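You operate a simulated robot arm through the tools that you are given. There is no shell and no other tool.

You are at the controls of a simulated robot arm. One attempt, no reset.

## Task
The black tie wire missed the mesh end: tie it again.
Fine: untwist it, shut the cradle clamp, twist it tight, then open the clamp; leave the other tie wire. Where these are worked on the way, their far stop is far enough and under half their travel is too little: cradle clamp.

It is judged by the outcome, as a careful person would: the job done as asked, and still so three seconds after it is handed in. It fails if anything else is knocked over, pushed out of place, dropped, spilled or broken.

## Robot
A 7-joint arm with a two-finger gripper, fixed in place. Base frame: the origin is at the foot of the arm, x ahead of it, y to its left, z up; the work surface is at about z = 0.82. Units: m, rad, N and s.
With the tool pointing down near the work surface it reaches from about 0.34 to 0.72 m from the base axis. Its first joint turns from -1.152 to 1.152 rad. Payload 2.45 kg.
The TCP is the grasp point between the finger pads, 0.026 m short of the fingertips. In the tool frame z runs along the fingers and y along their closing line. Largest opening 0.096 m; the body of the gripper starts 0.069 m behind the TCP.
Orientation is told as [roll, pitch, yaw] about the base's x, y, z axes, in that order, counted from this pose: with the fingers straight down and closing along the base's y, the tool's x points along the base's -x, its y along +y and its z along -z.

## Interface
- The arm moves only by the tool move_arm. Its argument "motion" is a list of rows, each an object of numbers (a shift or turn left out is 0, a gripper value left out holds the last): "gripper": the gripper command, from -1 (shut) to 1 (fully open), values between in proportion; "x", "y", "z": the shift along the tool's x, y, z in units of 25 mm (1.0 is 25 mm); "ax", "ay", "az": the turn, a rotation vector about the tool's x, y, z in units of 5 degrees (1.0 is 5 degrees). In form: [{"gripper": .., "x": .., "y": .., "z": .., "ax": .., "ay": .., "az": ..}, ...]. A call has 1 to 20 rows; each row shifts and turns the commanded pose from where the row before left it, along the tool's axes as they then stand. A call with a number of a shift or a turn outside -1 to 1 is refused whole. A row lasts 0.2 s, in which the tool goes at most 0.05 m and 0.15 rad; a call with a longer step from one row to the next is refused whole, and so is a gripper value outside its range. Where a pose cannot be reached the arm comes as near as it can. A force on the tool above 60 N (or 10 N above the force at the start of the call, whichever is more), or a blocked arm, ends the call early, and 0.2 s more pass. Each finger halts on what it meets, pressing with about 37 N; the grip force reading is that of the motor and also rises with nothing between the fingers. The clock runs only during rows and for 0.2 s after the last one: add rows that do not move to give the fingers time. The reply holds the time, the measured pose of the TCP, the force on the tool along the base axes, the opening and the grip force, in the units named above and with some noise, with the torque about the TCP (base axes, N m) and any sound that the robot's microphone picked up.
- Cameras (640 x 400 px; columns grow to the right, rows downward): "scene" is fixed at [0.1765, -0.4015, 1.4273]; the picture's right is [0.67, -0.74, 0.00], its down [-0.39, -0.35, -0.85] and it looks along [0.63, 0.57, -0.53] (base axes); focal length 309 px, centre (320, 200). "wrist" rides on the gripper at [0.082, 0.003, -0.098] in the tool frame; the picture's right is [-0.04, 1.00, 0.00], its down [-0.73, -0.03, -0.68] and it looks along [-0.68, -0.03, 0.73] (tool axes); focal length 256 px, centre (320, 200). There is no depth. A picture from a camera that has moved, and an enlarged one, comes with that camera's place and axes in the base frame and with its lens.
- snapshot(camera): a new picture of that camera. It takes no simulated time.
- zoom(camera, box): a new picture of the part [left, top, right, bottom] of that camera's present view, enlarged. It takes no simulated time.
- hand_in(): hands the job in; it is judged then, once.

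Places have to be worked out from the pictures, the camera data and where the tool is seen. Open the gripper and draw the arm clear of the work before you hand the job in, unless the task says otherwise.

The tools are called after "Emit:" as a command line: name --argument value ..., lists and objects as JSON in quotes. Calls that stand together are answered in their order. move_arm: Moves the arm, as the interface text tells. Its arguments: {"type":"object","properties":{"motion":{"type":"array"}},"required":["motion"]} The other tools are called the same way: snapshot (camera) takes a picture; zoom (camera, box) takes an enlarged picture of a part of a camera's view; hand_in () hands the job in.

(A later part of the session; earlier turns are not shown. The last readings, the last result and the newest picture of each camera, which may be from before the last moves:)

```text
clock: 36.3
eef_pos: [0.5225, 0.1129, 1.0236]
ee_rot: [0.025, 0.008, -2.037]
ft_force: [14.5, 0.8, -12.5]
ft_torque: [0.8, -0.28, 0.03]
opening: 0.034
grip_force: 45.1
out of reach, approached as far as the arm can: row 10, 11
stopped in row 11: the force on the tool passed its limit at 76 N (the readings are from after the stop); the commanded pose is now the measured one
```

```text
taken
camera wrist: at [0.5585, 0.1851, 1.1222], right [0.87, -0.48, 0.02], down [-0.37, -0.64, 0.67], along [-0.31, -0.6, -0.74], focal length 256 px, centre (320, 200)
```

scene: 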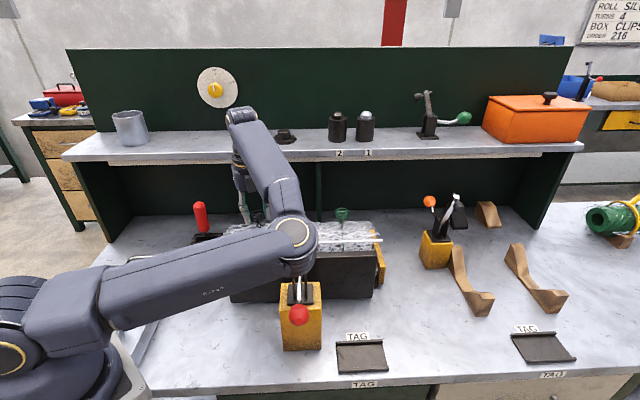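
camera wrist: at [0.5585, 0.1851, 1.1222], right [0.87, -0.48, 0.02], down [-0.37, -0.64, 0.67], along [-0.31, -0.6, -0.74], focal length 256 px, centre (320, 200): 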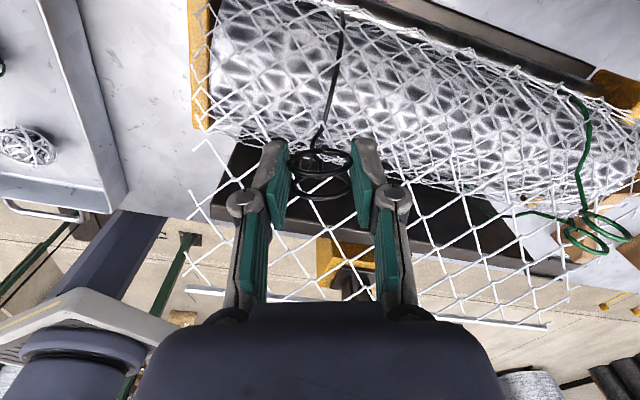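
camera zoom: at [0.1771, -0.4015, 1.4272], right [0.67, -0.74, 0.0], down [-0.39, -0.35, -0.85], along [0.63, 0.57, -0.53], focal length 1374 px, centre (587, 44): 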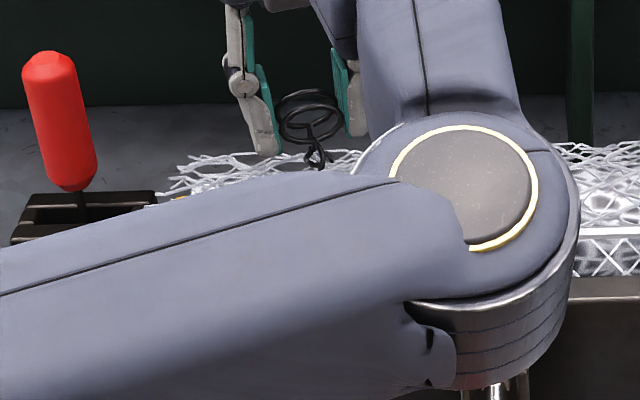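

The elbow now hangs over the clamp, so I must not push further this way. I'll open the gripper to free the rings, which hold position on their own, and then turn back clockwise in small steps so the elbow retraces its path.

Emit:
move_arm --motion '[{"gripper": 0.25}, {}, {}]'

Emit:
zoom --camera "wrist" --box '[220, 80, 420, 230]'

Emit:
zoom --camera "scene" --box '[220, 180, 380, 330]'

```text
clock: 37.1
eef_pos: [0.5207, 0.1136, 1.0244]
ee_rot: [0.024, 0.006, -2.032]
ft_force: [-0.2, 1.2, 0.4]
ft_torque: [0.02, 0.0, 0.0]
opening: 0.0599
grip_force: 0.0
```

```text
2.67 times, centred on (320, 155) of wrist
camera zoom: at [0.5568, 0.1856, 1.1229], right [0.88, -0.48, 0.02], down [-0.37, -0.64, 0.67], along [-0.31, -0.6, -0.74], focal length 683 px, centre (320, 320)
```

zoom: 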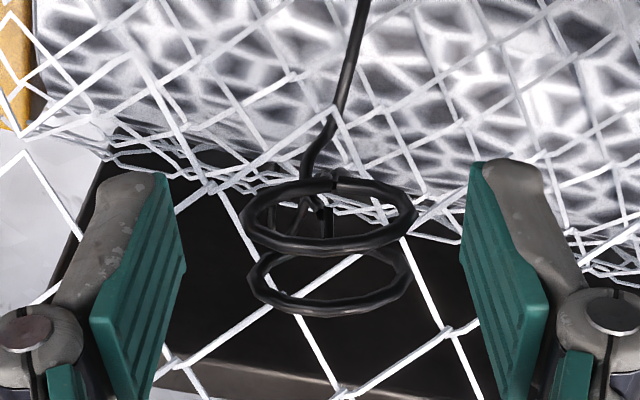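

```text
2.67 times, centred on (300, 255) of scene
camera zoom: at [0.1765, -0.4015, 1.4273], right [0.67, -0.74, 0.0], down [-0.39, -0.35, -0.85], along [0.63, 0.57, -0.53], focal length 824 px, centre (373, 53)
```

zoom: 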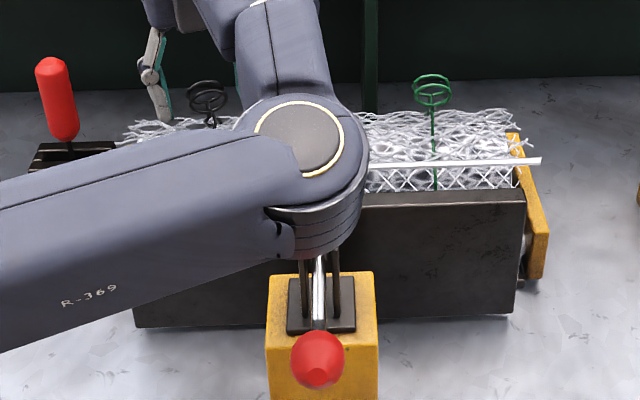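

The clamp ball is still at the same pixel, so nothing was disturbed, and the rings are free between the open fingers. I'll turn back clockwise gradually and watch the elbow.

Emit:
move_arm --motion '[{"az": 0.5}, {"az": 0.5}, {"az": 0.5}, {"az": 0.5}, {"az": 0.5}, {"az": 0.5}, {"az": 0.5}, {"az": 0.5}, {}]'

Emit:
snapshot --camera "scene"

```text
clock: 39.1
eef_pos: [0.5225, 0.1128, 1.0254]
ee_rot: [0.02, 0.017, -2.383]
ft_force: [-0.1, -0.1, 0.2]
ft_torque: [0.01, 0.01, -0.02]
opening: 0.0599
grip_force: 0.0
```

```text
taken
```

scene: 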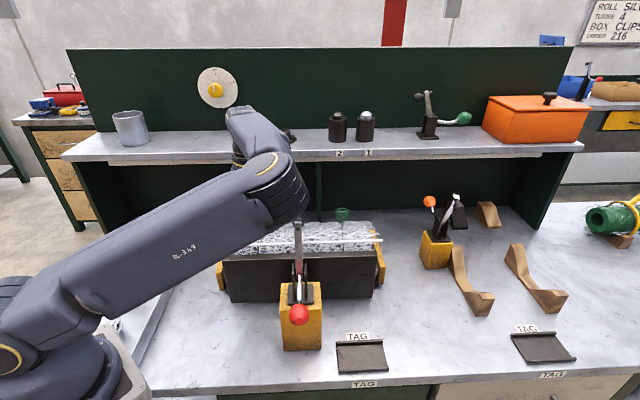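

The elbow is lifting back out and the clamp is untouched. I'll continue clockwise with the gripper open around the rings.

Emit:
move_arm --motion '[{"az": 0.8}, {"az": 0.8}, {"az": 0.8}, {"az": 0.8}, {"az": 0.8}, {"az": 0.8}, {"az": 0.8}, {"az": 0.8}, {"az": 0.8}, {"az": 0.8}, {"az": 0.8}, {"az": 0.8}, {}]'

Emit:
snapshot --camera "scene"

Emit:
zoom --camera "wrist" --box '[220, 80, 420, 230]'

```text
clock: 41.9
eef_pos: [0.5191, 0.114, 1.0237]
ee_rot: [0.001, 0.025, 3.064]
ft_force: [0.4, 0.4, 0.3]
ft_torque: [0.02, 0.0, -0.01]
opening: 0.0601
grip_force: 0.1
```

```text
taken
```

scene: 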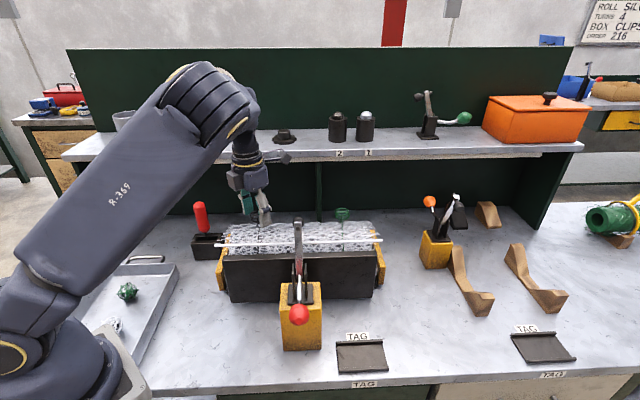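

```text
2.67 times, centred on (320, 155) of wrist
camera zoom: at [0.5986, 0.1048, 1.1241], right [-0.12, -0.99, 0.0], down [-0.75, 0.09, 0.66], along [-0.66, 0.08, -0.75], focal length 683 px, centre (320, 320)
```

zoom: 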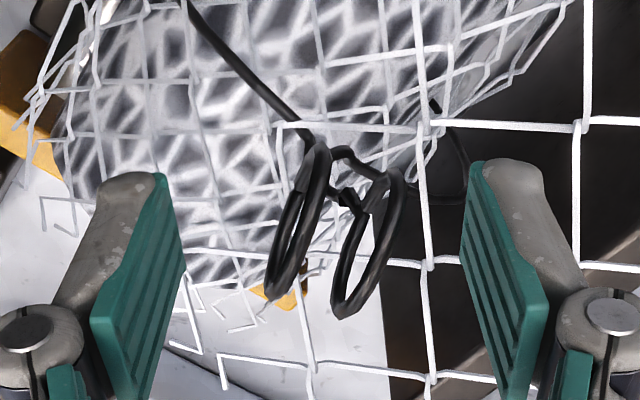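

The arm is back in a comfortable posture and the rings stayed put. The rings look the same every 180°, so I'll turn on clockwise to yaw 1.1 to re-grip them, taking out the small pitch tilt as well.

Emit:
move_arm --motion '[{"az": 1.0, "ay": -0.14}, {"az": 1.0, "ay": -0.14}, {"az": 1.0}, {"az": 1.0}, {"az": 1.0}, {"az": 1.0}, {"az": 1.0}, {"az": 1.0}, {"az": 1.0}, {"az": 1.0}, {"az": 1.0}, {"az": 1.0}, {"az": 1.0}, {"az": 1.0}, {"az": 1.0}, {"az": 1.0}, {"az": 1.0}, {"az": 1.0}, {"az": 1.0}, {}]'

Emit:
zoom --camera "wrist" --box '[220, 80, 420, 230]'

Emit:
snapshot --camera "scene"

```text
clock: 46.1
eef_pos: [0.5203, 0.1135, 1.0246]
ee_rot: [-0.001, -0.001, 1.406]
ft_force: [0.7, -0.5, 0.4]
ft_torque: [0.03, 0.02, -0.01]
opening: 0.0599
grip_force: 0.1
```

```text
2.67 times, centred on (320, 155) of wrist
camera zoom: at [0.5029, 0.0339, 1.1218], right [-0.98, 0.2, 0.0], down [0.15, 0.72, 0.68], along [0.14, 0.66, -0.73], focal length 683 px, centre (320, 320)
```

zoom: 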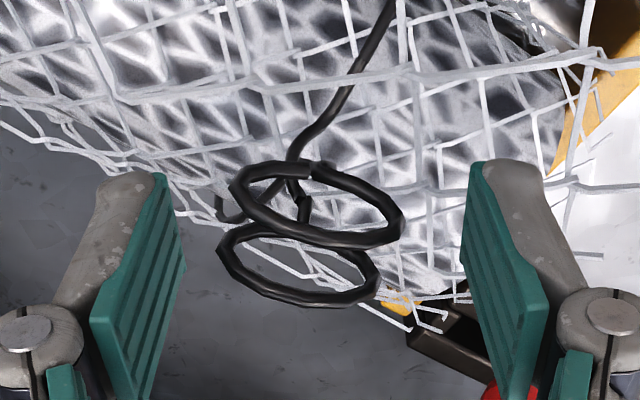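

```text
taken
```

scene: 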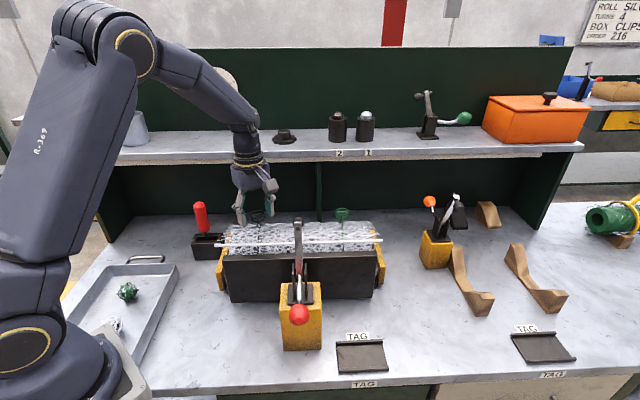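

The knot now shows less coil, with the two wire ends diverging, which fits untwisting. I'll turn the last 17° to line up with the rings, nudge 2.5 mm to centre, and look again before gripping.

Emit:
move_arm --motion '[{"az": 0.9, "y": -0.1}, {"az": 0.9}, {"az": 0.9}, {"az": 0.75}, {}]'

Emit:
zoom --camera "wrist" --box '[220, 80, 420, 230]'

```text
clock: 47.3
eef_pos: [0.523, 0.1129, 1.024]
ee_rot: [0.0, -0.001, 1.103]
ft_force: [0.6, -0.3, -0.3]
ft_torque: [0.04, -0.03, 0.03]
opening: 0.0598
grip_force: 0.0
```

```text
2.67 times, centred on (320, 155) of wrist
camera zoom: at [0.4827, 0.0417, 1.1219], right [-0.87, 0.49, 0.0], down [0.36, 0.64, 0.68], along [0.33, 0.59, -0.73], focal length 683 px, centre (320, 320)
```

zoom: 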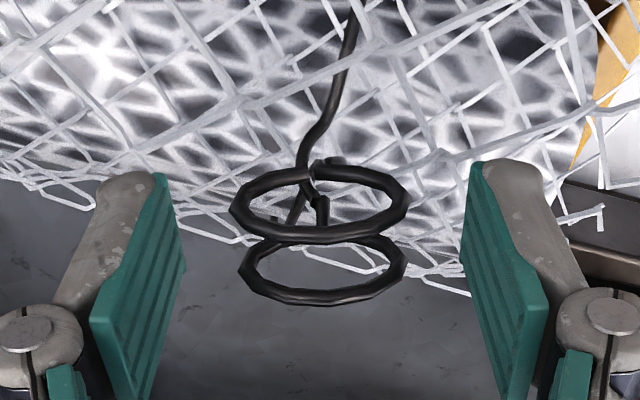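

The rings are aligned and centred. I'll grip and continue counter-clockwise.

Emit:
move_arm --motion '[{"gripper": -1}, {}, {}, {}, {"az": -0.8}, {"az": -0.8}, {"az": -0.8}, {"az": -0.8}, {"az": -0.8}, {"az": -0.8}, {}, {}]'

```text
clock: 49.9
eef_pos: [0.5213, 0.1138, 1.0235]
ee_rot: [0.001, 0.0, 1.525]
ft_force: [-9.6, 0.0, -8.1]
ft_torque: [0.01, 0.4, -0.01]
opening: 0.0341
grip_force: 44.9
```

Still free, with no torque about the axis and about 261° turned in total. I'll continue.

Emit:
move_arm --motion '[{"gripper": -0.15}, {"y": 0.05}, {"gripper": -1}, {}, {}, {"az": -0.8}, {"az": -0.8}, {"az": -0.8}, {"az": -0.8}, {"az": -0.8}, {"az": -0.8}, {"az": -0.8}, {"az": -0.8}, {}, {}]'

Emit:
zoom --camera "wrist" --box '[220, 80, 420, 230]'

Emit:
zoom --camera "scene" --box '[215, 190, 305, 280]'

```text
clock: 53.1
eef_pos: [0.5213, 0.1142, 1.0247]
ee_rot: [0.002, 0.0, 2.085]
ft_force: [-16.2, 2.5, 16.0]
ft_torque: [0.32, 0.91, -0.05]
opening: 0.0338
grip_force: 45.1
```

```text
2.67 times, centred on (320, 155) of wrist
camera zoom: at [0.5576, 0.0409, 1.1224], right [-0.89, -0.45, 0.0], down [-0.33, 0.65, 0.68], along [-0.31, 0.6, -0.73], focal length 683 px, centre (320, 320)
```

zoom: 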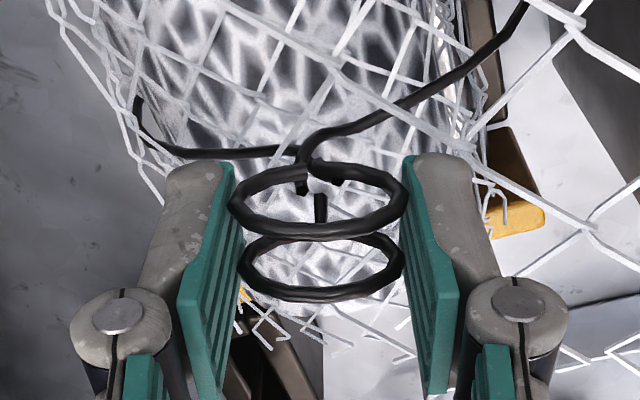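

```text
4.44 times, centred on (260, 235) of scene
camera zoom: at [0.1758, -0.4015, 1.4274], right [0.67, -0.74, 0.0], down [-0.39, -0.35, -0.85], along [0.63, 0.57, -0.53], focal length 1374 px, centre (587, 44)
```

zoom: 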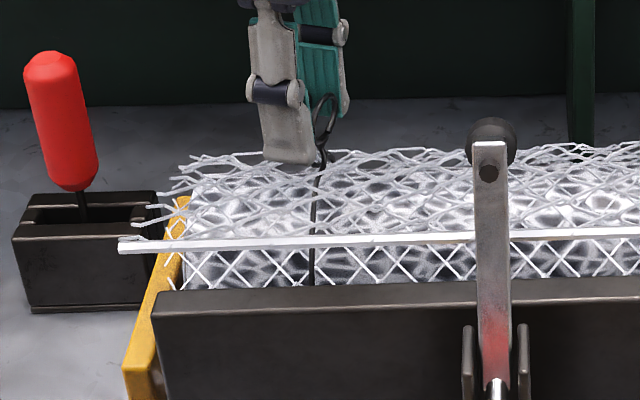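

The coil at the knot is visibly shorter than it was at the same wrist angle earlier, so this is untwisting (about 293° so far). I'll continue.

Emit:
move_arm --motion '[{"gripper": -0.15}, {"y": 0.06}, {"gripper": -1}, {}, {}, {"az": -0.8}, {"az": -0.8}, {"az": -0.8}, {"az": -0.8}, {"az": -0.8}, {"az": -0.8}, {"az": -0.8}, {"az": -0.8}, {}, {}]'

```text
clock: 56.3
eef_pos: [0.5209, 0.1135, 1.025]
ee_rot: [0.0, 0.002, 2.639]
ft_force: [8.3, -2.4, -9.6]
ft_torque: [-0.41, -0.95, -0.01]
opening: 0.034
grip_force: 45.0
```

Now about 325° turned, still free. I'll continue the same way.

Emit:
move_arm --motion '[{"gripper": -0.15}, {}, {"gripper": -1}, {}, {}, {"az": -0.8}, {"az": -0.8}, {"az": -0.8}, {"az": -0.8}, {"az": -0.8}, {"az": -0.8}, {"az": -0.8}, {"az": -0.8}, {}, {}]'

Emit:
zoom --camera "wrist" --box '[220, 80, 420, 230]'

Emit:
snapshot --camera "scene"

Emit:
zoom --camera "scene" --box '[230, 190, 294, 265]'

```text
clock: 59.5
eef_pos: [0.5194, 0.1126, 1.0239]
ee_rot: [0.003, 0.0, -3.083]
ft_force: [-10.0, -12.2, 11.6]
ft_torque: [-0.42, 0.13, 0.01]
opening: 0.034
grip_force: 45.0
```

```text
2.67 times, centred on (320, 155) of wrist
camera zoom: at [0.6009, 0.1132, 1.1221], right [0.02, -1.0, 0.0], down [-0.73, -0.01, 0.68], along [-0.68, -0.01, -0.73], focal length 683 px, centre (320, 320)
```

zoom: 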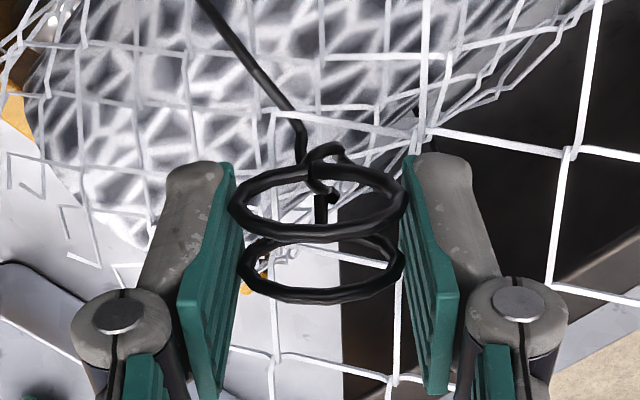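

```text
taken
```

scene: 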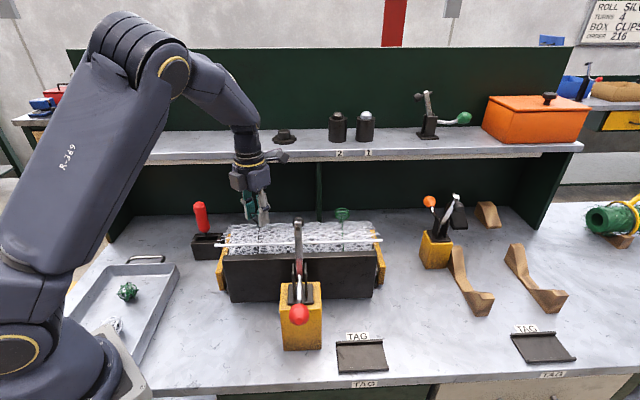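

```text
5.33 times, centred on (262, 228) of scene
camera zoom: at [0.176, -0.4019, 1.4273], right [0.67, -0.74, 0.0], down [-0.39, -0.35, -0.85], along [0.63, 0.57, -0.53], focal length 1649 px, centre (629, 53)
```

zoom: 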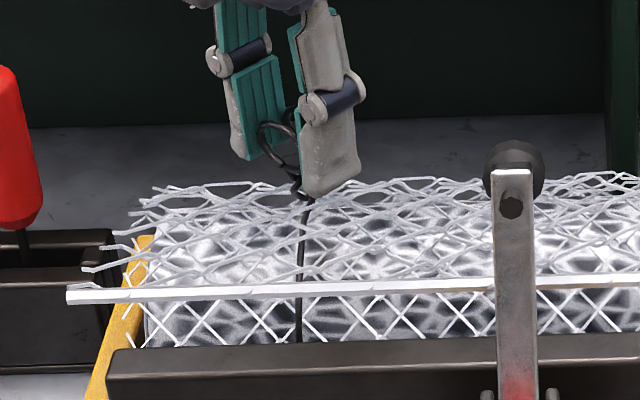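

A full turn is done (about 358°), there's no stop yet, and the elbow posture is safe at this yaw. I'll go a further 20°, then swing the hand back 180° for the next bite.

Emit:
move_arm --motion '[{"az": -0.8}, {"az": -0.8}, {"az": -0.8}, {"az": -0.8}, {"az": -0.8}, {}, {}]'

```text
clock: 61.1
eef_pos: [0.5203, 0.1113, 1.0246]
ee_rot: [0.002, -0.001, -2.736]
ft_force: [-4.8, -22.3, 0.4]
ft_torque: [-0.23, -1.1, 0.0]
opening: 0.0339
grip_force: 45.1
```

About 377° turned. I'll open up and swing the hand clockwise 180° around the rings for the next grip.

Emit:
move_arm --motion '[{"gripper": 0.25}, {"x": -0.03, "y": 0.07}, {"az": 1.0}, {"az": 1.0}, {"az": 1.0}, {"az": 1.0}, {"az": 1.0}, {"az": 1.0}, {"az": 1.0}, {"az": 1.0}, {"az": 1.0}, {"az": 1.0}, {"az": 1.0}, {"az": 1.0}, {"az": 1.0}, {"az": 1.0}, {"az": 1.0}, {"az": 1.0}, {"az": 1.0}, {"az": 1.0}]'

Emit:
zoom --camera "wrist" --box '[220, 80, 420, 230]'

Emit:
zoom --camera "scene" --box '[230, 190, 294, 265]'

```text
clock: 65.3
eef_pos: [0.521, 0.1105, 1.025]
ee_rot: [0.0, -0.001, 1.975]
ft_force: [0.4, -0.3, 0.4]
ft_torque: [0.0, -0.01, 0.01]
opening: 0.0599
grip_force: 0.1
```

```text
2.67 times, centred on (320, 155) of wrist
camera zoom: at [0.5491, 0.0345, 1.1223], right [-0.93, -0.36, 0.0], down [-0.26, 0.69, 0.68], along [-0.24, 0.63, -0.73], focal length 683 px, centre (320, 320)
```

zoom: 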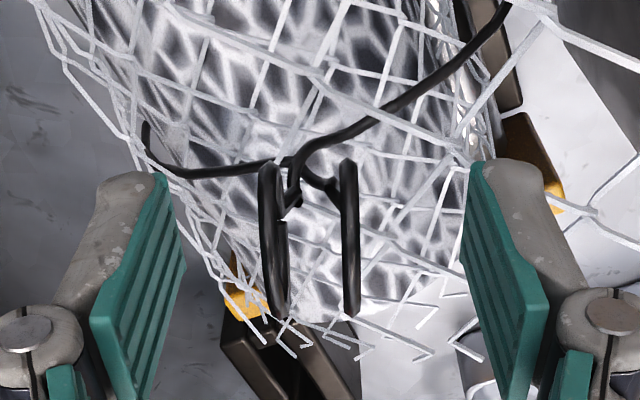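

```text
5.33 times, centred on (262, 228) of scene
camera zoom: at [0.1765, -0.4015, 1.4273], right [0.67, -0.74, 0.0], down [-0.39, -0.35, -0.85], along [0.63, 0.57, -0.53], focal length 1649 px, centre (629, 53)
```

zoom: 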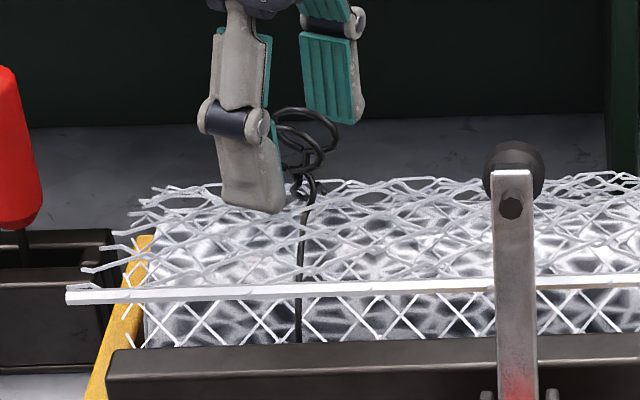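

Edge-on, the two wire ends now cross only about half a turn, so the untwist is nearly complete. I'll swing the remaining 90° back to yaw 0.405 and grip again.

Emit:
move_arm --motion '[{"az": 1.0}, {"az": 1.0}, {"az": 1.0}, {"az": 1.0}, {"az": 1.0}, {"az": 1.0}, {"az": 1.0}, {"az": 1.0}, {"az": 1.0}, {"az": 1.0}, {"az": 1.0}, {"az": 1.0}, {"az": 1.0}, {"az": 1.0}, {"az": 1.0}, {"az": 1.0}, {"az": 1.0}, {"az": 0.8}, {}]'

Emit:
zoom --camera "wrist" --box '[220, 80, 420, 230]'

Emit:
snapshot --camera "scene"

```text
clock: 69.3
eef_pos: [0.5201, 0.1099, 1.0244]
ee_rot: [0.0, 0.001, 0.424]
ft_force: [-0.1, -0.6, 0.4]
ft_torque: [-0.04, -0.02, -0.05]
opening: 0.0599
grip_force: 0.0
```

```text
2.67 times, centred on (320, 155) of wrist
camera zoom: at [0.4438, 0.0799, 1.1223], right [-0.37, 0.93, 0.0], down [0.68, 0.27, 0.68], along [0.63, 0.25, -0.73], focal length 683 px, centre (320, 320)
```

zoom: 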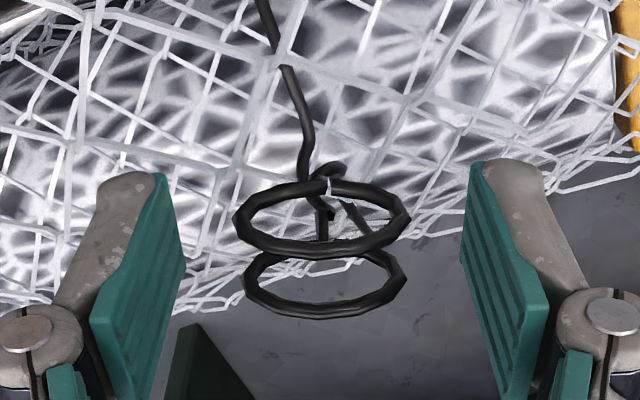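

```text
taken
```

scene: 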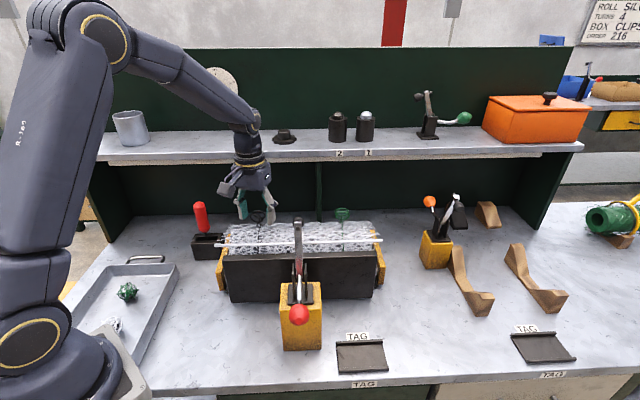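

The rings are aligned and centred at yaw 0.42. I'll grip and continue untwisting, watching the torque for an end stop.

Emit:
move_arm --motion '[{"gripper": -1}, {}, {}, {}, {"az": -0.8}, {"az": -0.8}, {"az": -0.8}, {"az": -0.8}, {"az": -0.8}, {"az": -0.8}, {"az": -0.8}, {"az": -0.8}, {"az": -0.8}, {"az": -0.8}, {}, {}]'

Emit:
zoom --camera "wrist" --box '[220, 80, 420, 230]'

```text
clock: 72.7
eef_pos: [0.5215, 0.11, 1.0238]
ee_rot: [-0.003, 0.0, 1.121]
ft_force: [8.1, -10.2, 9.3]
ft_torque: [-0.9, -0.06, -0.02]
opening: 0.0339
grip_force: 44.9
```

```text
2.67 times, centred on (320, 155) of wrist
camera zoom: at [0.4817, 0.0377, 1.1223], right [-0.88, 0.47, 0.0], down [0.34, 0.65, 0.68], along [0.32, 0.6, -0.73], focal length 683 px, centre (320, 320)
```

zoom: 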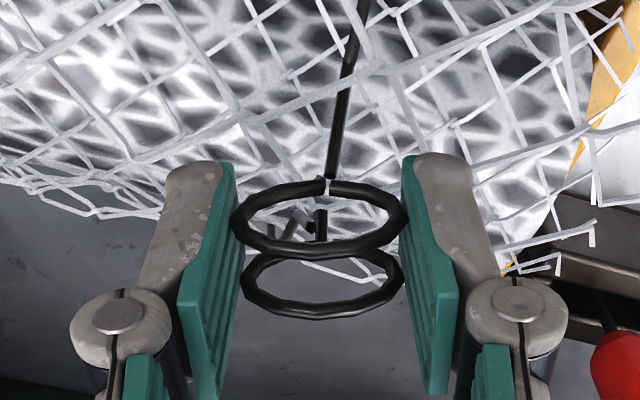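

The wire now runs straight into the ring with no coil left (about 418°). I'll keep turning, looking for the stop.

Emit:
move_arm --motion '[{"gripper": -0.15}, {"y": -0.05}, {"gripper": -1}, {}, {}, {"az": -0.8}, {"az": -0.8}, {"az": -0.8}, {"az": -0.8}, {"az": -0.8}, {"az": -0.8}, {"az": -0.8}, {}, {}]'

Emit:
zoom --camera "wrist" --box '[220, 80, 420, 230]'

Emit:
zoom --camera "scene" --box '[230, 190, 294, 265]'

```text
clock: 75.7
eef_pos: [0.5216, 0.1092, 1.0242]
ee_rot: [-0.001, 0.0, 1.611]
ft_force: [12.1, 3.0, -10.7]
ft_torque: [1.32, -0.29, 0.02]
opening: 0.0336
grip_force: 45.1
```

```text
2.67 times, centred on (320, 155) of wrist
camera zoom: at [0.5213, 0.0288, 1.1218], right [-1.0, 0.0, 0.0], down [0.0, 0.73, 0.68], along [0.0, 0.68, -0.73], focal length 683 px, centre (320, 320)
```

zoom: 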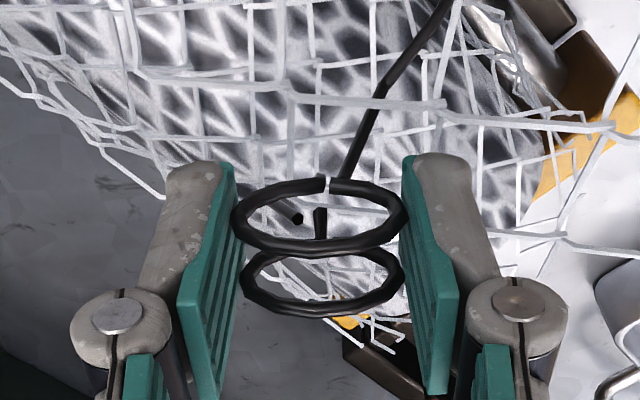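

```text
5.33 times, centred on (262, 228) of scene
camera zoom: at [0.177, -0.4015, 1.4273], right [0.67, -0.74, 0.0], down [-0.39, -0.35, -0.85], along [0.63, 0.57, -0.53], focal length 1649 px, centre (629, 53)
```

zoom: 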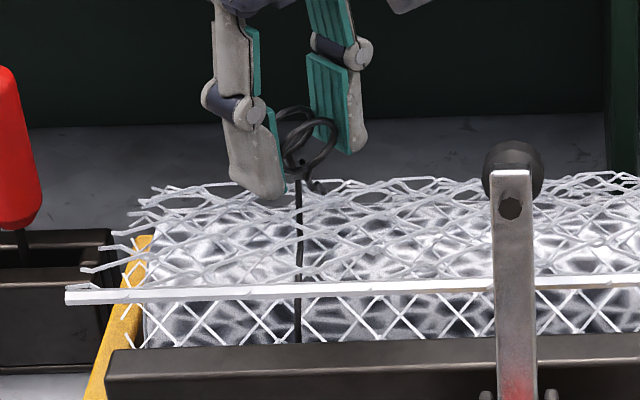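

The wires have parted and I can see a free wire end below the ring (about 446°). I'll go on gently to confirm whether there's a stop.

Emit:
move_arm --motion '[{"gripper": -0.15}, {}, {"gripper": -1}, {}, {}, {"az": -0.6}, {"az": -0.6}, {"az": -0.6}, {"az": -0.6}, {}, {}]'

Emit:
zoom --camera "wrist" --box '[220, 80, 420, 230]'

```text
clock: 78.1
eef_pos: [0.5224, 0.1105, 1.0241]
ee_rot: [-0.001, -0.001, 1.822]
ft_force: [13.1, 5.1, -7.1]
ft_torque: [-0.43, -0.47, 0.02]
opening: 0.0338
grip_force: 44.9
```

```text
2.67 times, centred on (320, 155) of wrist
camera zoom: at [0.5384, 0.0305, 1.1223], right [-0.98, -0.21, 0.0], down [-0.15, 0.72, 0.68], along [-0.14, 0.66, -0.73], focal length 683 px, centre (320, 320)
```

zoom: 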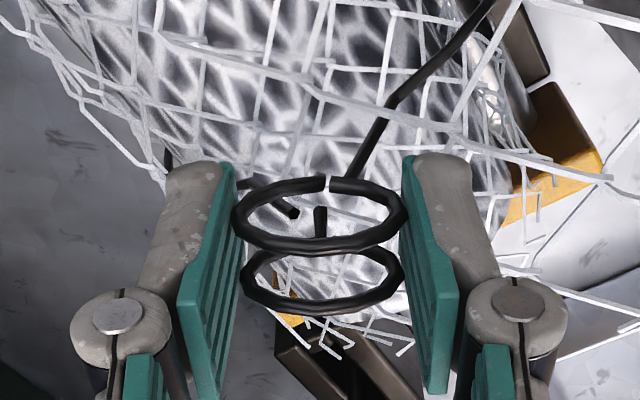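

Both wire ends are clearly parted now with no crossing (about 458°). I'll try one more small step to feel for the stop.

Emit:
move_arm --motion '[{"az": -0.6}, {"az": -0.6}, {"az": -0.6}, {"az": -0.6}, {"az": -0.6}, {}, {}]'

Emit:
zoom --camera "wrist" --box '[220, 80, 420, 230]'

Emit:
zoom --camera "scene" --box '[230, 190, 294, 265]'

```text
clock: 79.7
eef_pos: [0.5225, 0.1102, 1.0244]
ee_rot: [-0.004, 0.002, 2.083]
ft_force: [19.2, 3.7, -0.3]
ft_torque: [1.01, 0.22, -0.03]
opening: 0.0338
grip_force: 44.7
```

```text
2.67 times, centred on (320, 155) of wrist
camera zoom: at [0.5585, 0.0377, 1.1224], right [-0.89, -0.45, 0.0], down [-0.34, 0.65, 0.68], along [-0.31, 0.61, -0.73], focal length 683 px, centre (320, 320)
```

zoom: 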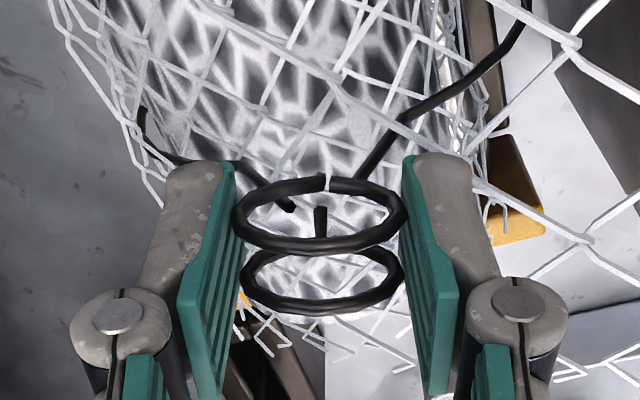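

```text
5.33 times, centred on (262, 228) of scene
camera zoom: at [0.1771, -0.4015, 1.4273], right [0.67, -0.74, 0.0], down [-0.39, -0.35, -0.85], along [0.63, 0.57, -0.53], focal length 1649 px, centre (629, 53)
```

zoom: 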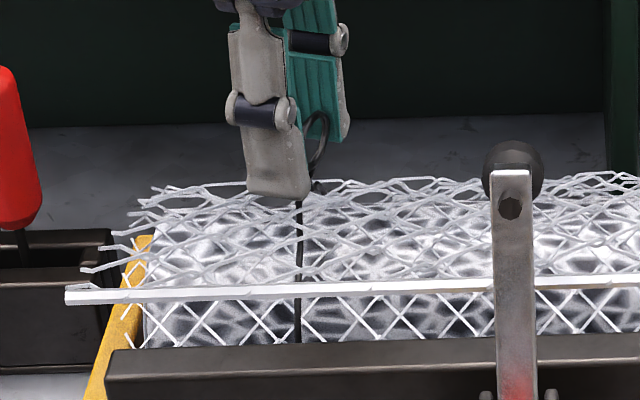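

The ends stay parted and only the rings turn now, so the wire is untwisted (about 473°). I'll release, rise clear and look at the whole tie before handling the clamp.

Emit:
move_arm --motion '[{"gripper": 0.3}, {}, {"z": -0.6}, {"z": -0.8}, {"z": -0.9}, {"z": -0.9}, {}]'

Emit:
zoom --camera "wrist" --box '[220, 0, 420, 150]'

Emit:
zoom --camera "scene" --box '[230, 190, 294, 265]'

Emit:
snapshot --camera "scene"

```text
clock: 81.3
eef_pos: [0.5215, 0.1107, 1.1034]
ee_rot: [0.0, 0.0, 2.082]
ft_force: [0.8, 0.2, -0.7]
ft_torque: [0.0, 0.0, -0.01]
opening: 0.0624
grip_force: 0.1
```

```text
2.67 times, centred on (320, 75) of wrist
camera zoom: at [0.558, 0.0374, 1.2008], right [-0.89, -0.45, 0.0], down [-0.33, 0.65, 0.68], along [-0.31, 0.6, -0.73], focal length 683 px, centre (320, 533)
```

zoom: 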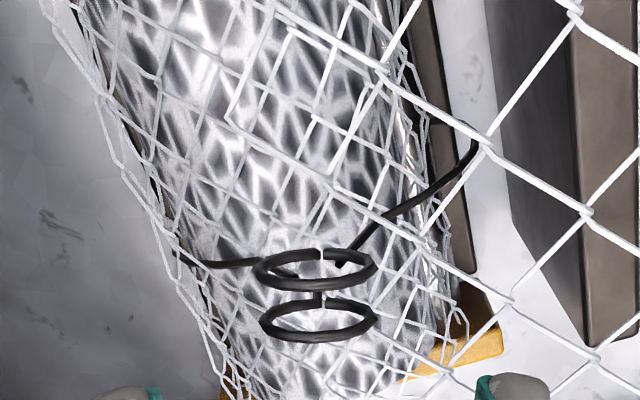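

```text
5.33 times, centred on (262, 228) of scene
camera zoom: at [0.1765, -0.4015, 1.4273], right [0.67, -0.74, 0.0], down [-0.39, -0.35, -0.85], along [0.63, 0.57, -0.53], focal length 1649 px, centre (629, 53)
```

zoom: 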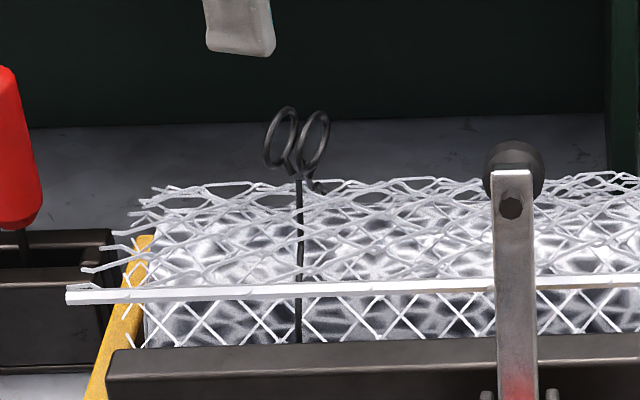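

```text
taken
```

scene: 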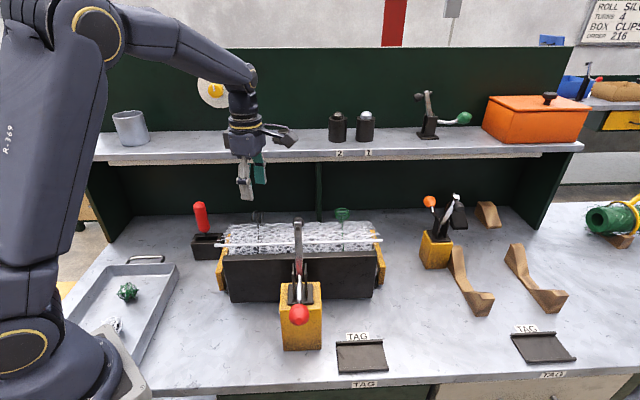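

The two ends are visibly parted around the ring stem. To be sure it's fully undone I'll go back down, turn a bit further counter-clockwise, and see whether the ends still open up or a stop shows.

Emit:
move_arm --motion '[{"z": 0.9}, {"z": 0.9}, {"z": 0.8}, {"z": 0.6}, {}, {"gripper": -1}, {}, {}, {}, {"az": -0.7}, {"az": -0.7}, {"az": -0.7}, {"az": -0.7}, {"az": -0.7}, {"az": -0.7}, {}, {}]'

Emit:
zoom --camera "wrist" --box '[220, 80, 420, 230]'

```text
clock: 84.9
eef_pos: [0.5229, 0.1086, 1.0245]
ee_rot: [-0.004, 0.005, 2.448]
ft_force: [28.7, -4.2, -15.1]
ft_torque: [0.07, -0.04, -0.04]
opening: 0.0338
grip_force: 45.1
```

```text
2.67 times, centred on (320, 155) of wrist
camera zoom: at [0.5835, 0.0551, 1.1221], right [-0.67, -0.74, 0.0], down [-0.55, 0.49, 0.68], along [-0.5, 0.46, -0.74], focal length 683 px, centre (320, 320)
```

zoom: 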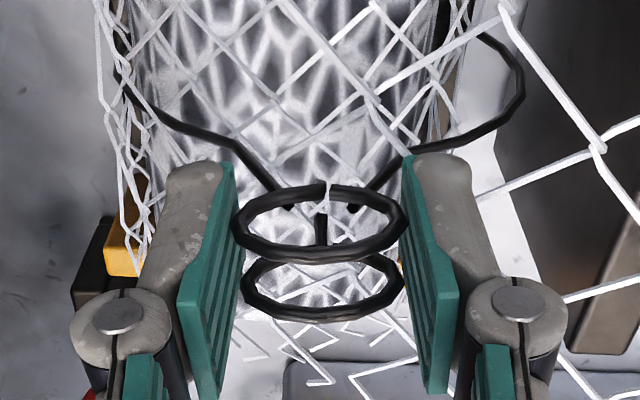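

The ends now sit in a clear open V with about 14 mm between them. I'll re-centre and make one more step to see whether there's a hard stop.

Emit:
move_arm --motion '[{"gripper": -0.15}, {"y": -0.09, "x": 0.02}, {}, {"gripper": -1}, {}, {}, {"az": -0.7}, {"az": -0.7}, {"az": -0.7}, {"az": -0.7}, {"az": -0.7}, {"az": -0.7}, {}, {}]'

Emit:
zoom --camera "wrist" --box '[220, 80, 420, 230]'

```text
clock: 87.9
eef_pos: [0.523, 0.1102, 1.0234]
ee_rot: [0.0, 0.0, 2.815]
ft_force: [-7.6, -3.4, -1.4]
ft_torque: [0.23, 0.61, -0.01]
opening: 0.0339
grip_force: 45.1
```

```text
2.67 times, centred on (320, 155) of wrist
camera zoom: at [0.5988, 0.082, 1.1221], right [-0.36, -0.93, 0.0], down [-0.69, 0.26, 0.68], along [-0.63, 0.24, -0.73], focal length 683 px, centre (320, 320)
```

zoom: 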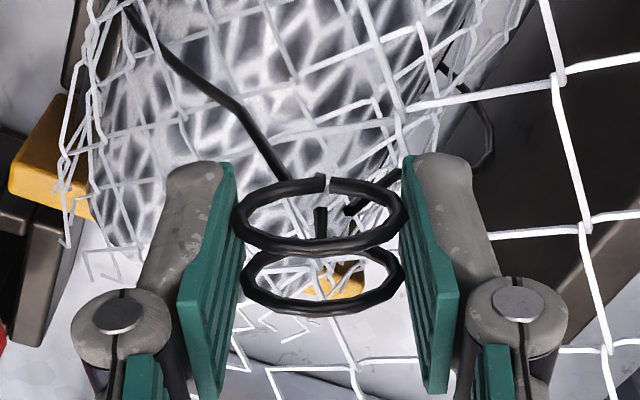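

The rings just spin freely now with the ends well apart (about 515° in all), so the untwist is done. I'll release, rise to about z 1.17, and move to the far side of the clamp to see its mechanism from the side.

Emit:
move_arm --motion '[{"gripper": 0.3}, {}, {"z": -0.8}, {"z": -1}, {"z": -1}, {"z": -1, "az": 0.9}, {"z": -1, "az": 0.9}, {"z": -1, "az": 0.9}, {"az": 0.9}, {"az": 0.9}, {"az": 0.76}, {}]'

Emit:
snapshot --camera "scene"

Emit:
snapshot --camera "wrist"

```text
clock: 90.5
eef_pos: [0.5225, 0.1122, 1.1698]
ee_rot: [-0.002, 0.0, 2.354]
ft_force: [-0.4, -0.4, 0.3]
ft_torque: [0.01, 0.01, 0.04]
opening: 0.0623
grip_force: 0.1
```

```text
taken
```

scene: 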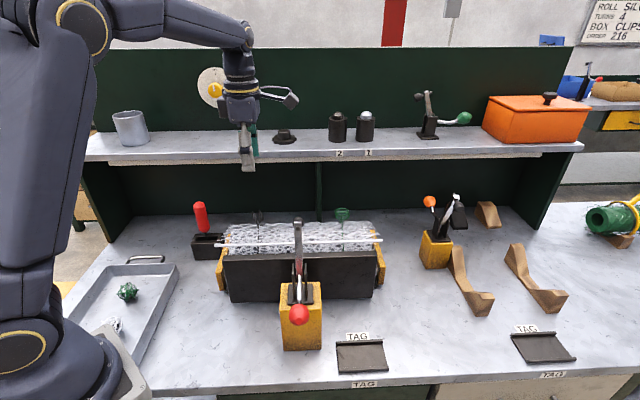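

```text
taken
camera wrist: at [0.5785, 0.0516, 1.2671], right [-0.74, -0.68, 0.0], down [-0.5, 0.54, 0.68], along [-0.46, 0.5, -0.73], focal length 256 px, centre (320, 200)
```

wrist: 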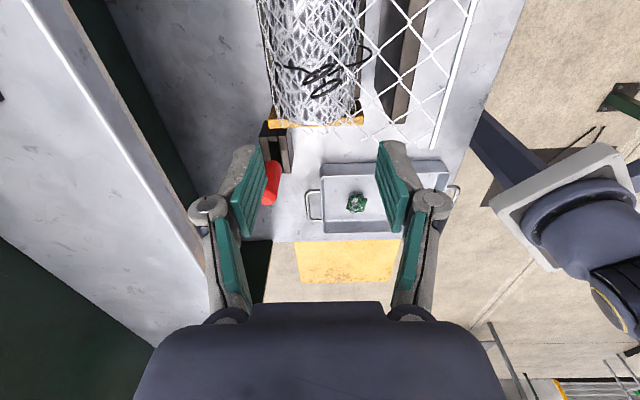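

Clear of everything. Now I'll translate over at this height to the far side of the clamp for a side view.

Emit:
move_arm --motion '[{"x": 0.97, "y": 0.89}, {"x": 0.97, "y": 0.89}, {"x": 0.97, "y": 0.89}, {"x": 0.97, "y": 0.89}, {"x": 0.97, "y": 0.89}, {"x": 0.97, "y": 0.89}, {"x": 0.97, "y": 0.89}, {"x": 0.97, "y": 0.89}, {"x": 0.97, "y": 0.89}, {}]'

Emit:
snapshot --camera "wrist"

Emit:
snapshot --camera "scene"

```text
clock: 92.7
eef_pos: [0.5345, -0.1846, 1.1695]
ee_rot: [-0.001, 0.001, 2.357]
ft_force: [0.3, 0.1, -0.3]
ft_torque: [0.03, 0.02, -0.03]
opening: 0.0623
grip_force: 0.1
```

```text
taken
camera wrist: at [0.5895, -0.2444, 1.2661], right [-0.73, -0.68, 0.0], down [-0.5, 0.54, 0.68], along [-0.46, 0.5, -0.73], focal length 256 px, centre (320, 200)
```

wrist: 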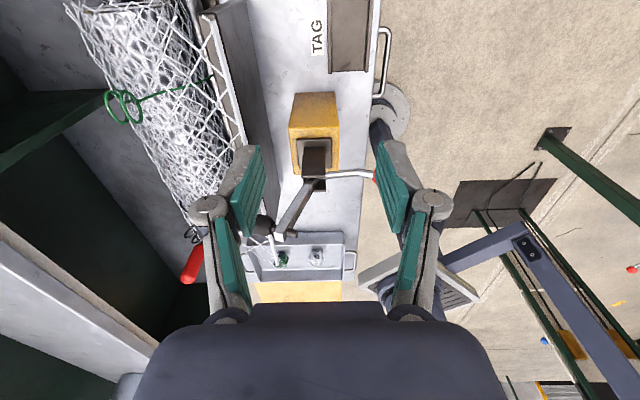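

```text
taken
```

scene: 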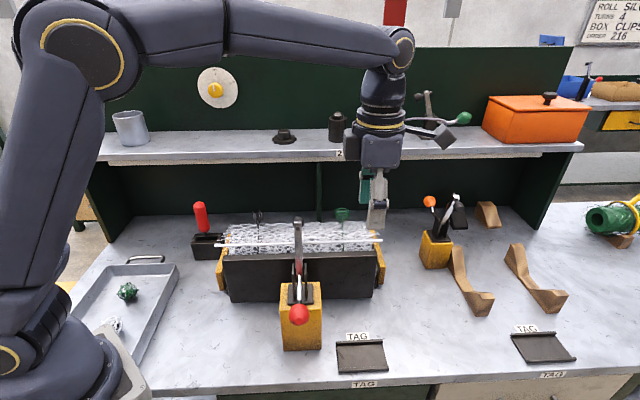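

The finger hides the ball. I'll open the gripper fully and shift 20 mm sideways so that the whole clamp shows between the fingers.

Emit:
move_arm --motion '[{"gripper": 1, "y": 0.5}, {"y": 0.5}, {}, {}]'

Emit:
zoom --camera "wrist" --box '[210, 80, 410, 260]'

```text
clock: 93.7
eef_pos: [0.519, -0.2011, 1.1681]
ee_rot: [0.0, -0.001, 2.356]
ft_force: [-0.1, -0.5, -0.2]
ft_torque: [0.01, -0.01, 0.02]
opening: 0.0963
grip_force: 0.1
```

```text
2.22 times, centred on (310, 170) of wrist
camera zoom: at [0.5731, -0.2614, 1.2663], right [-0.73, -0.68, 0.0], down [-0.5, 0.54, 0.68], along [-0.46, 0.5, -0.73], focal length 569 px, centre (342, 267)
```

zoom: 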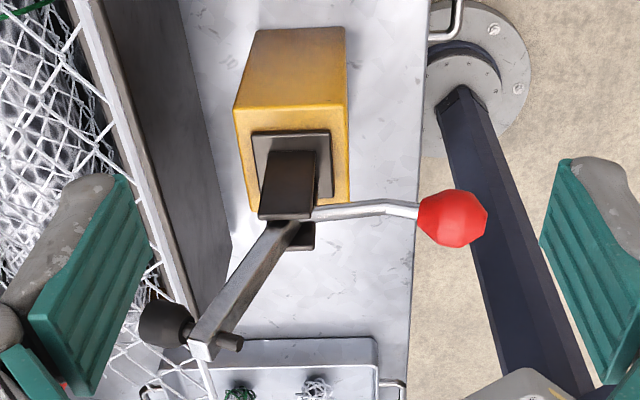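

This is a clean side view. In the clamp's plane (h forward along +x+y) I get the ball at h 0.167, z 1.015, the pivot near h 0.25, z 1.005, and the arm raised about 68° with its pad at h 0.31, z 1.09. So closing means swinging the ball up and forward about 70°. I'll move over the ball and turn the hand so the fingers close across the handle.

Emit:
move_arm --motion '[{"x": -0.94, "y": 0.475, "gripper": 0.3}, {"x": -0.94, "y": 0.475}, {"x": -0.94, "y": 0.475}, {"x": -0.94, "y": 0.475}, {"x": -0.94, "y": 0.475}, {"az": 1.0}, {"az": 1.0}, {"az": 1.0}, {"az": 1.0}, {"az": 1.0}, {"az": 1.0}, {"az": 1.0}, {"az": 1.0}, {"az": 1.0}, {"az": 1.0}, {"az": 1.0}, {"az": 1.0}, {"az": 1.0}, {"az": 1.0}, {"az": 1.0}]'

Emit:
move_arm --motion '[{"az": 1.0}, {"az": 1.0}, {"az": 1.0}, {}]'

Emit:
snapshot --camera "wrist"

Emit:
snapshot --camera "scene"

```text
clock: 97.9
eef_pos: [0.3932, -0.1604, 1.1691]
ee_rot: [0.0, 0.001, 1.047]
ft_force: [-0.3, 0.3, -0.7]
ft_torque: [0.01, -0.01, -0.01]
opening: 0.0622
grip_force: 0.2
```

```text
clock: 98.9
eef_pos: [0.3924, -0.1602, 1.1693]
ee_rot: [-0.003, -0.001, 0.784]
ft_force: [0.6, -0.3, 0.1]
ft_torque: [0.01, 0.0, -0.01]
opening: 0.0625
grip_force: 0.0
```

```text
taken
camera wrist: at [0.3321, -0.2157, 1.2673], right [-0.68, 0.74, 0.0], down [0.54, 0.5, 0.68], along [0.5, 0.46, -0.73], focal length 256 px, centre (320, 200)
```

wrist: 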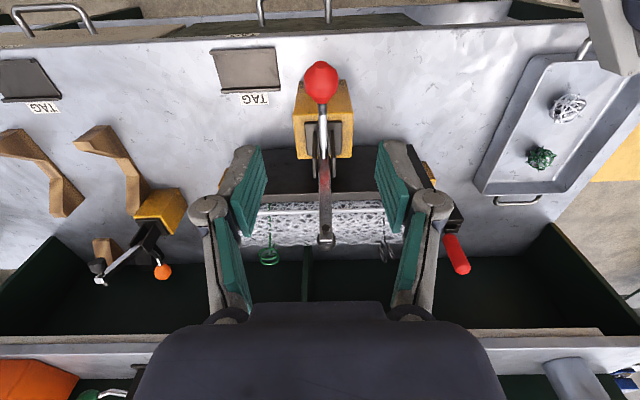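

```text
taken
```

scene: 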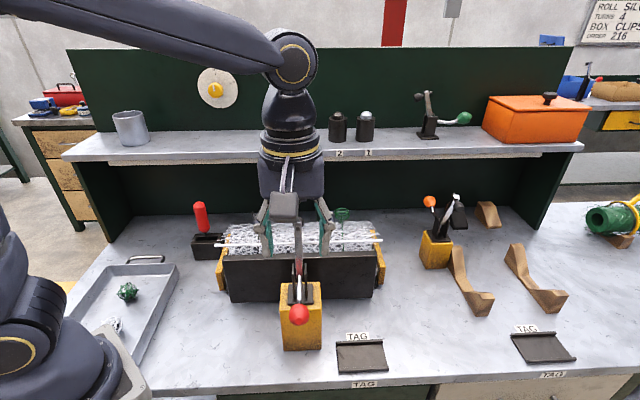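

The hand is directly over the ball, which I place at [0.392, −0.159, 1.015], with the fingers closing across the handle. I'll descend to straddle it.

Emit:
move_arm --motion '[{"z": 0.9}, {"z": 0.9}, {"z": 0.9}, {"z": 0.9}, {"z": 0.9}, {"z": 0.8}, {"z": 0.6}, {"z": 0.3}, {}]'

Emit:
snapshot --camera "wrist"

Emit:
zoom --camera "scene" --box '[240, 200, 370, 360]'

```text
clock: 100.9
eef_pos: [0.3947, -0.1591, 1.0129]
ee_rot: [0.0, -0.001, 0.783]
ft_force: [0.2, 0.0, -0.3]
ft_torque: [0.03, -0.01, -0.03]
opening: 0.0623
grip_force: 0.0
```

```text
taken
camera wrist: at [0.3333, -0.2147, 1.1113], right [-0.68, 0.73, 0.0], down [0.54, 0.5, 0.68], along [0.5, 0.46, -0.73], focal length 256 px, centre (320, 200)
```

wrist: 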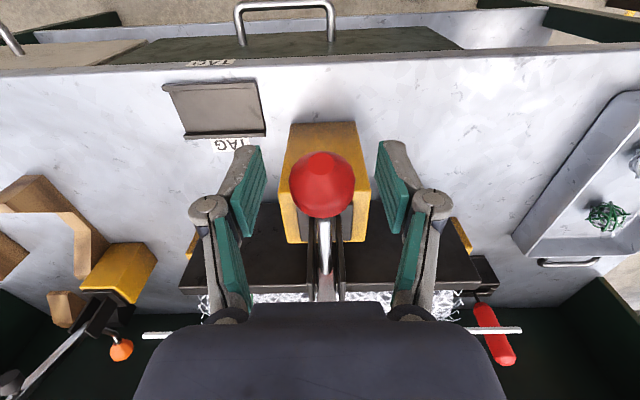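

```text
2.50 times, centred on (305, 280) of scene
camera zoom: at [0.1765, -0.4015, 1.4273], right [0.67, -0.74, 0.0], down [-0.39, -0.35, -0.85], along [0.63, 0.57, -0.53], focal length 773 px, centre (358, 0)
```

zoom: 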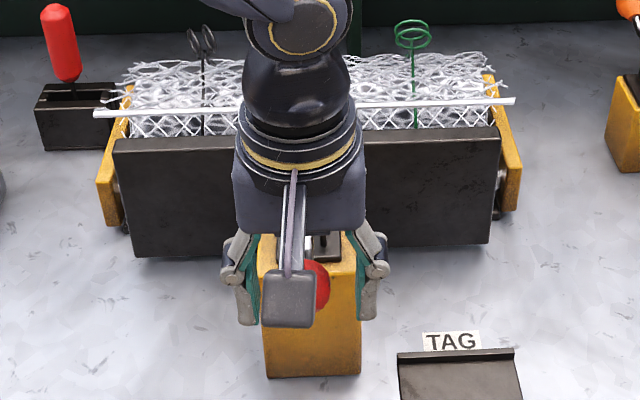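

The ball sits centred between the pads. I'll close on it.

Emit:
move_arm --motion '[{"gripper": -1}, {}, {}, {}, {}]'

```text
clock: 102.1
eef_pos: [0.3939, -0.1571, 1.0145]
ee_rot: [0.002, -0.001, 0.786]
ft_force: [-8.9, 8.4, 2.4]
ft_torque: [0.07, 0.08, 0.03]
opening: 0.0314
grip_force: 44.8
```

I have a firm hold at 31 mm. I'll lift the handle gently along its arc (up, slightly forward), in small pieces while reading the force.

Emit:
move_arm --motion '[{"y": 0.04}, {"x": -0.04, "z": -0.19}, {"x": -0.04, "z": -0.19}, {"x": -0.04, "z": -0.19}, {}]'

```text
clock: 103.3
eef_pos: [0.3944, -0.1575, 1.0288]
ee_rot: [0.002, 0.003, 0.784]
ft_force: [-10.8, 1.0, -17.5]
ft_torque: [-0.88, 1.01, 0.04]
opening: 0.0313
grip_force: 45.3
```

The handle follows: it rose 14 mm with a moderate 18 N load. I'll continue up the arc.

Emit:
move_arm --motion '[{"x": -0.05, "z": -0.21}, {"x": -0.055, "z": -0.21}, {"x": -0.06, "z": -0.21}, {"x": -0.06, "z": -0.21}, {}]'

Emit:
zoom --camera "wrist" --box '[220, 80, 420, 300]'

Emit:
zoom --camera "scene" --box '[240, 180, 370, 340]'

```text
clock: 104.5
eef_pos: [0.3978, -0.1521, 1.0481]
ee_rot: [0.0, 0.0, 0.787]
ft_force: [-6.7, 3.4, -16.9]
ft_torque: [-0.84, 0.88, 0.07]
opening: 0.0314
grip_force: 44.9
```

```text
1.82 times, centred on (320, 190) of wrist
camera zoom: at [0.3377, -0.2091, 1.1469], right [-0.68, 0.73, 0.0], down [0.54, 0.5, 0.68], along [0.5, 0.46, -0.73], focal length 465 px, centre (320, 218)
```

zoom: 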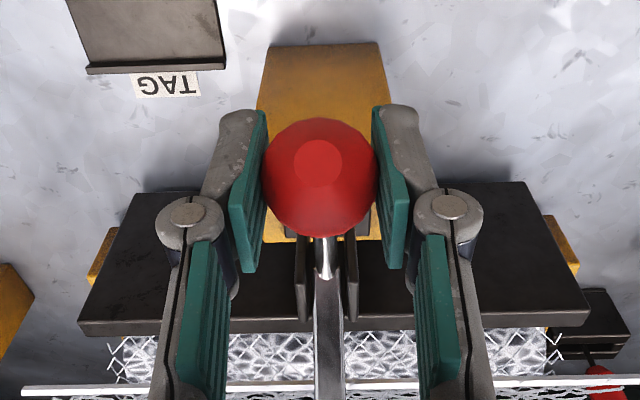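

```text
2.50 times, centred on (305, 260) of scene
camera zoom: at [0.1766, -0.4015, 1.4273], right [0.67, -0.74, 0.0], down [-0.39, -0.35, -0.85], along [0.63, 0.57, -0.53], focal length 773 px, centre (358, 50)
```

zoom: 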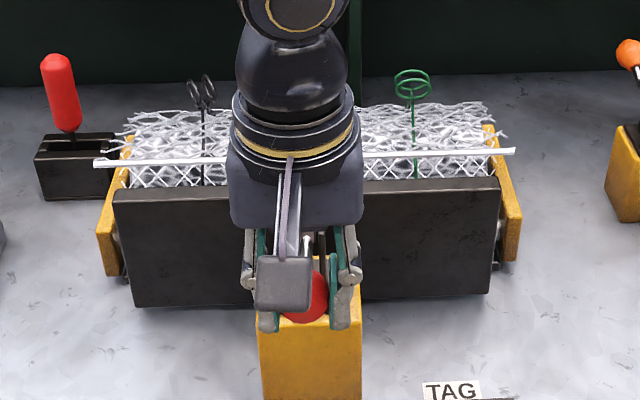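

Rotation is about 25° so far and the load is steady. I'll continue, bending more forward along the arc.

Emit:
move_arm --motion '[{"x": -0.09, "z": -0.18}, {"x": -0.1, "z": -0.18}, {"x": -0.1, "z": -0.175}, {"x": -0.11, "z": -0.17}, {}]'

```text
clock: 105.7
eef_pos: [0.4044, -0.1464, 1.0667]
ee_rot: [0.0, 0.001, 0.784]
ft_force: [-16.8, -7.4, -6.2]
ft_torque: [-0.9, 1.08, 0.0]
opening: 0.0313
grip_force: 45.0
```

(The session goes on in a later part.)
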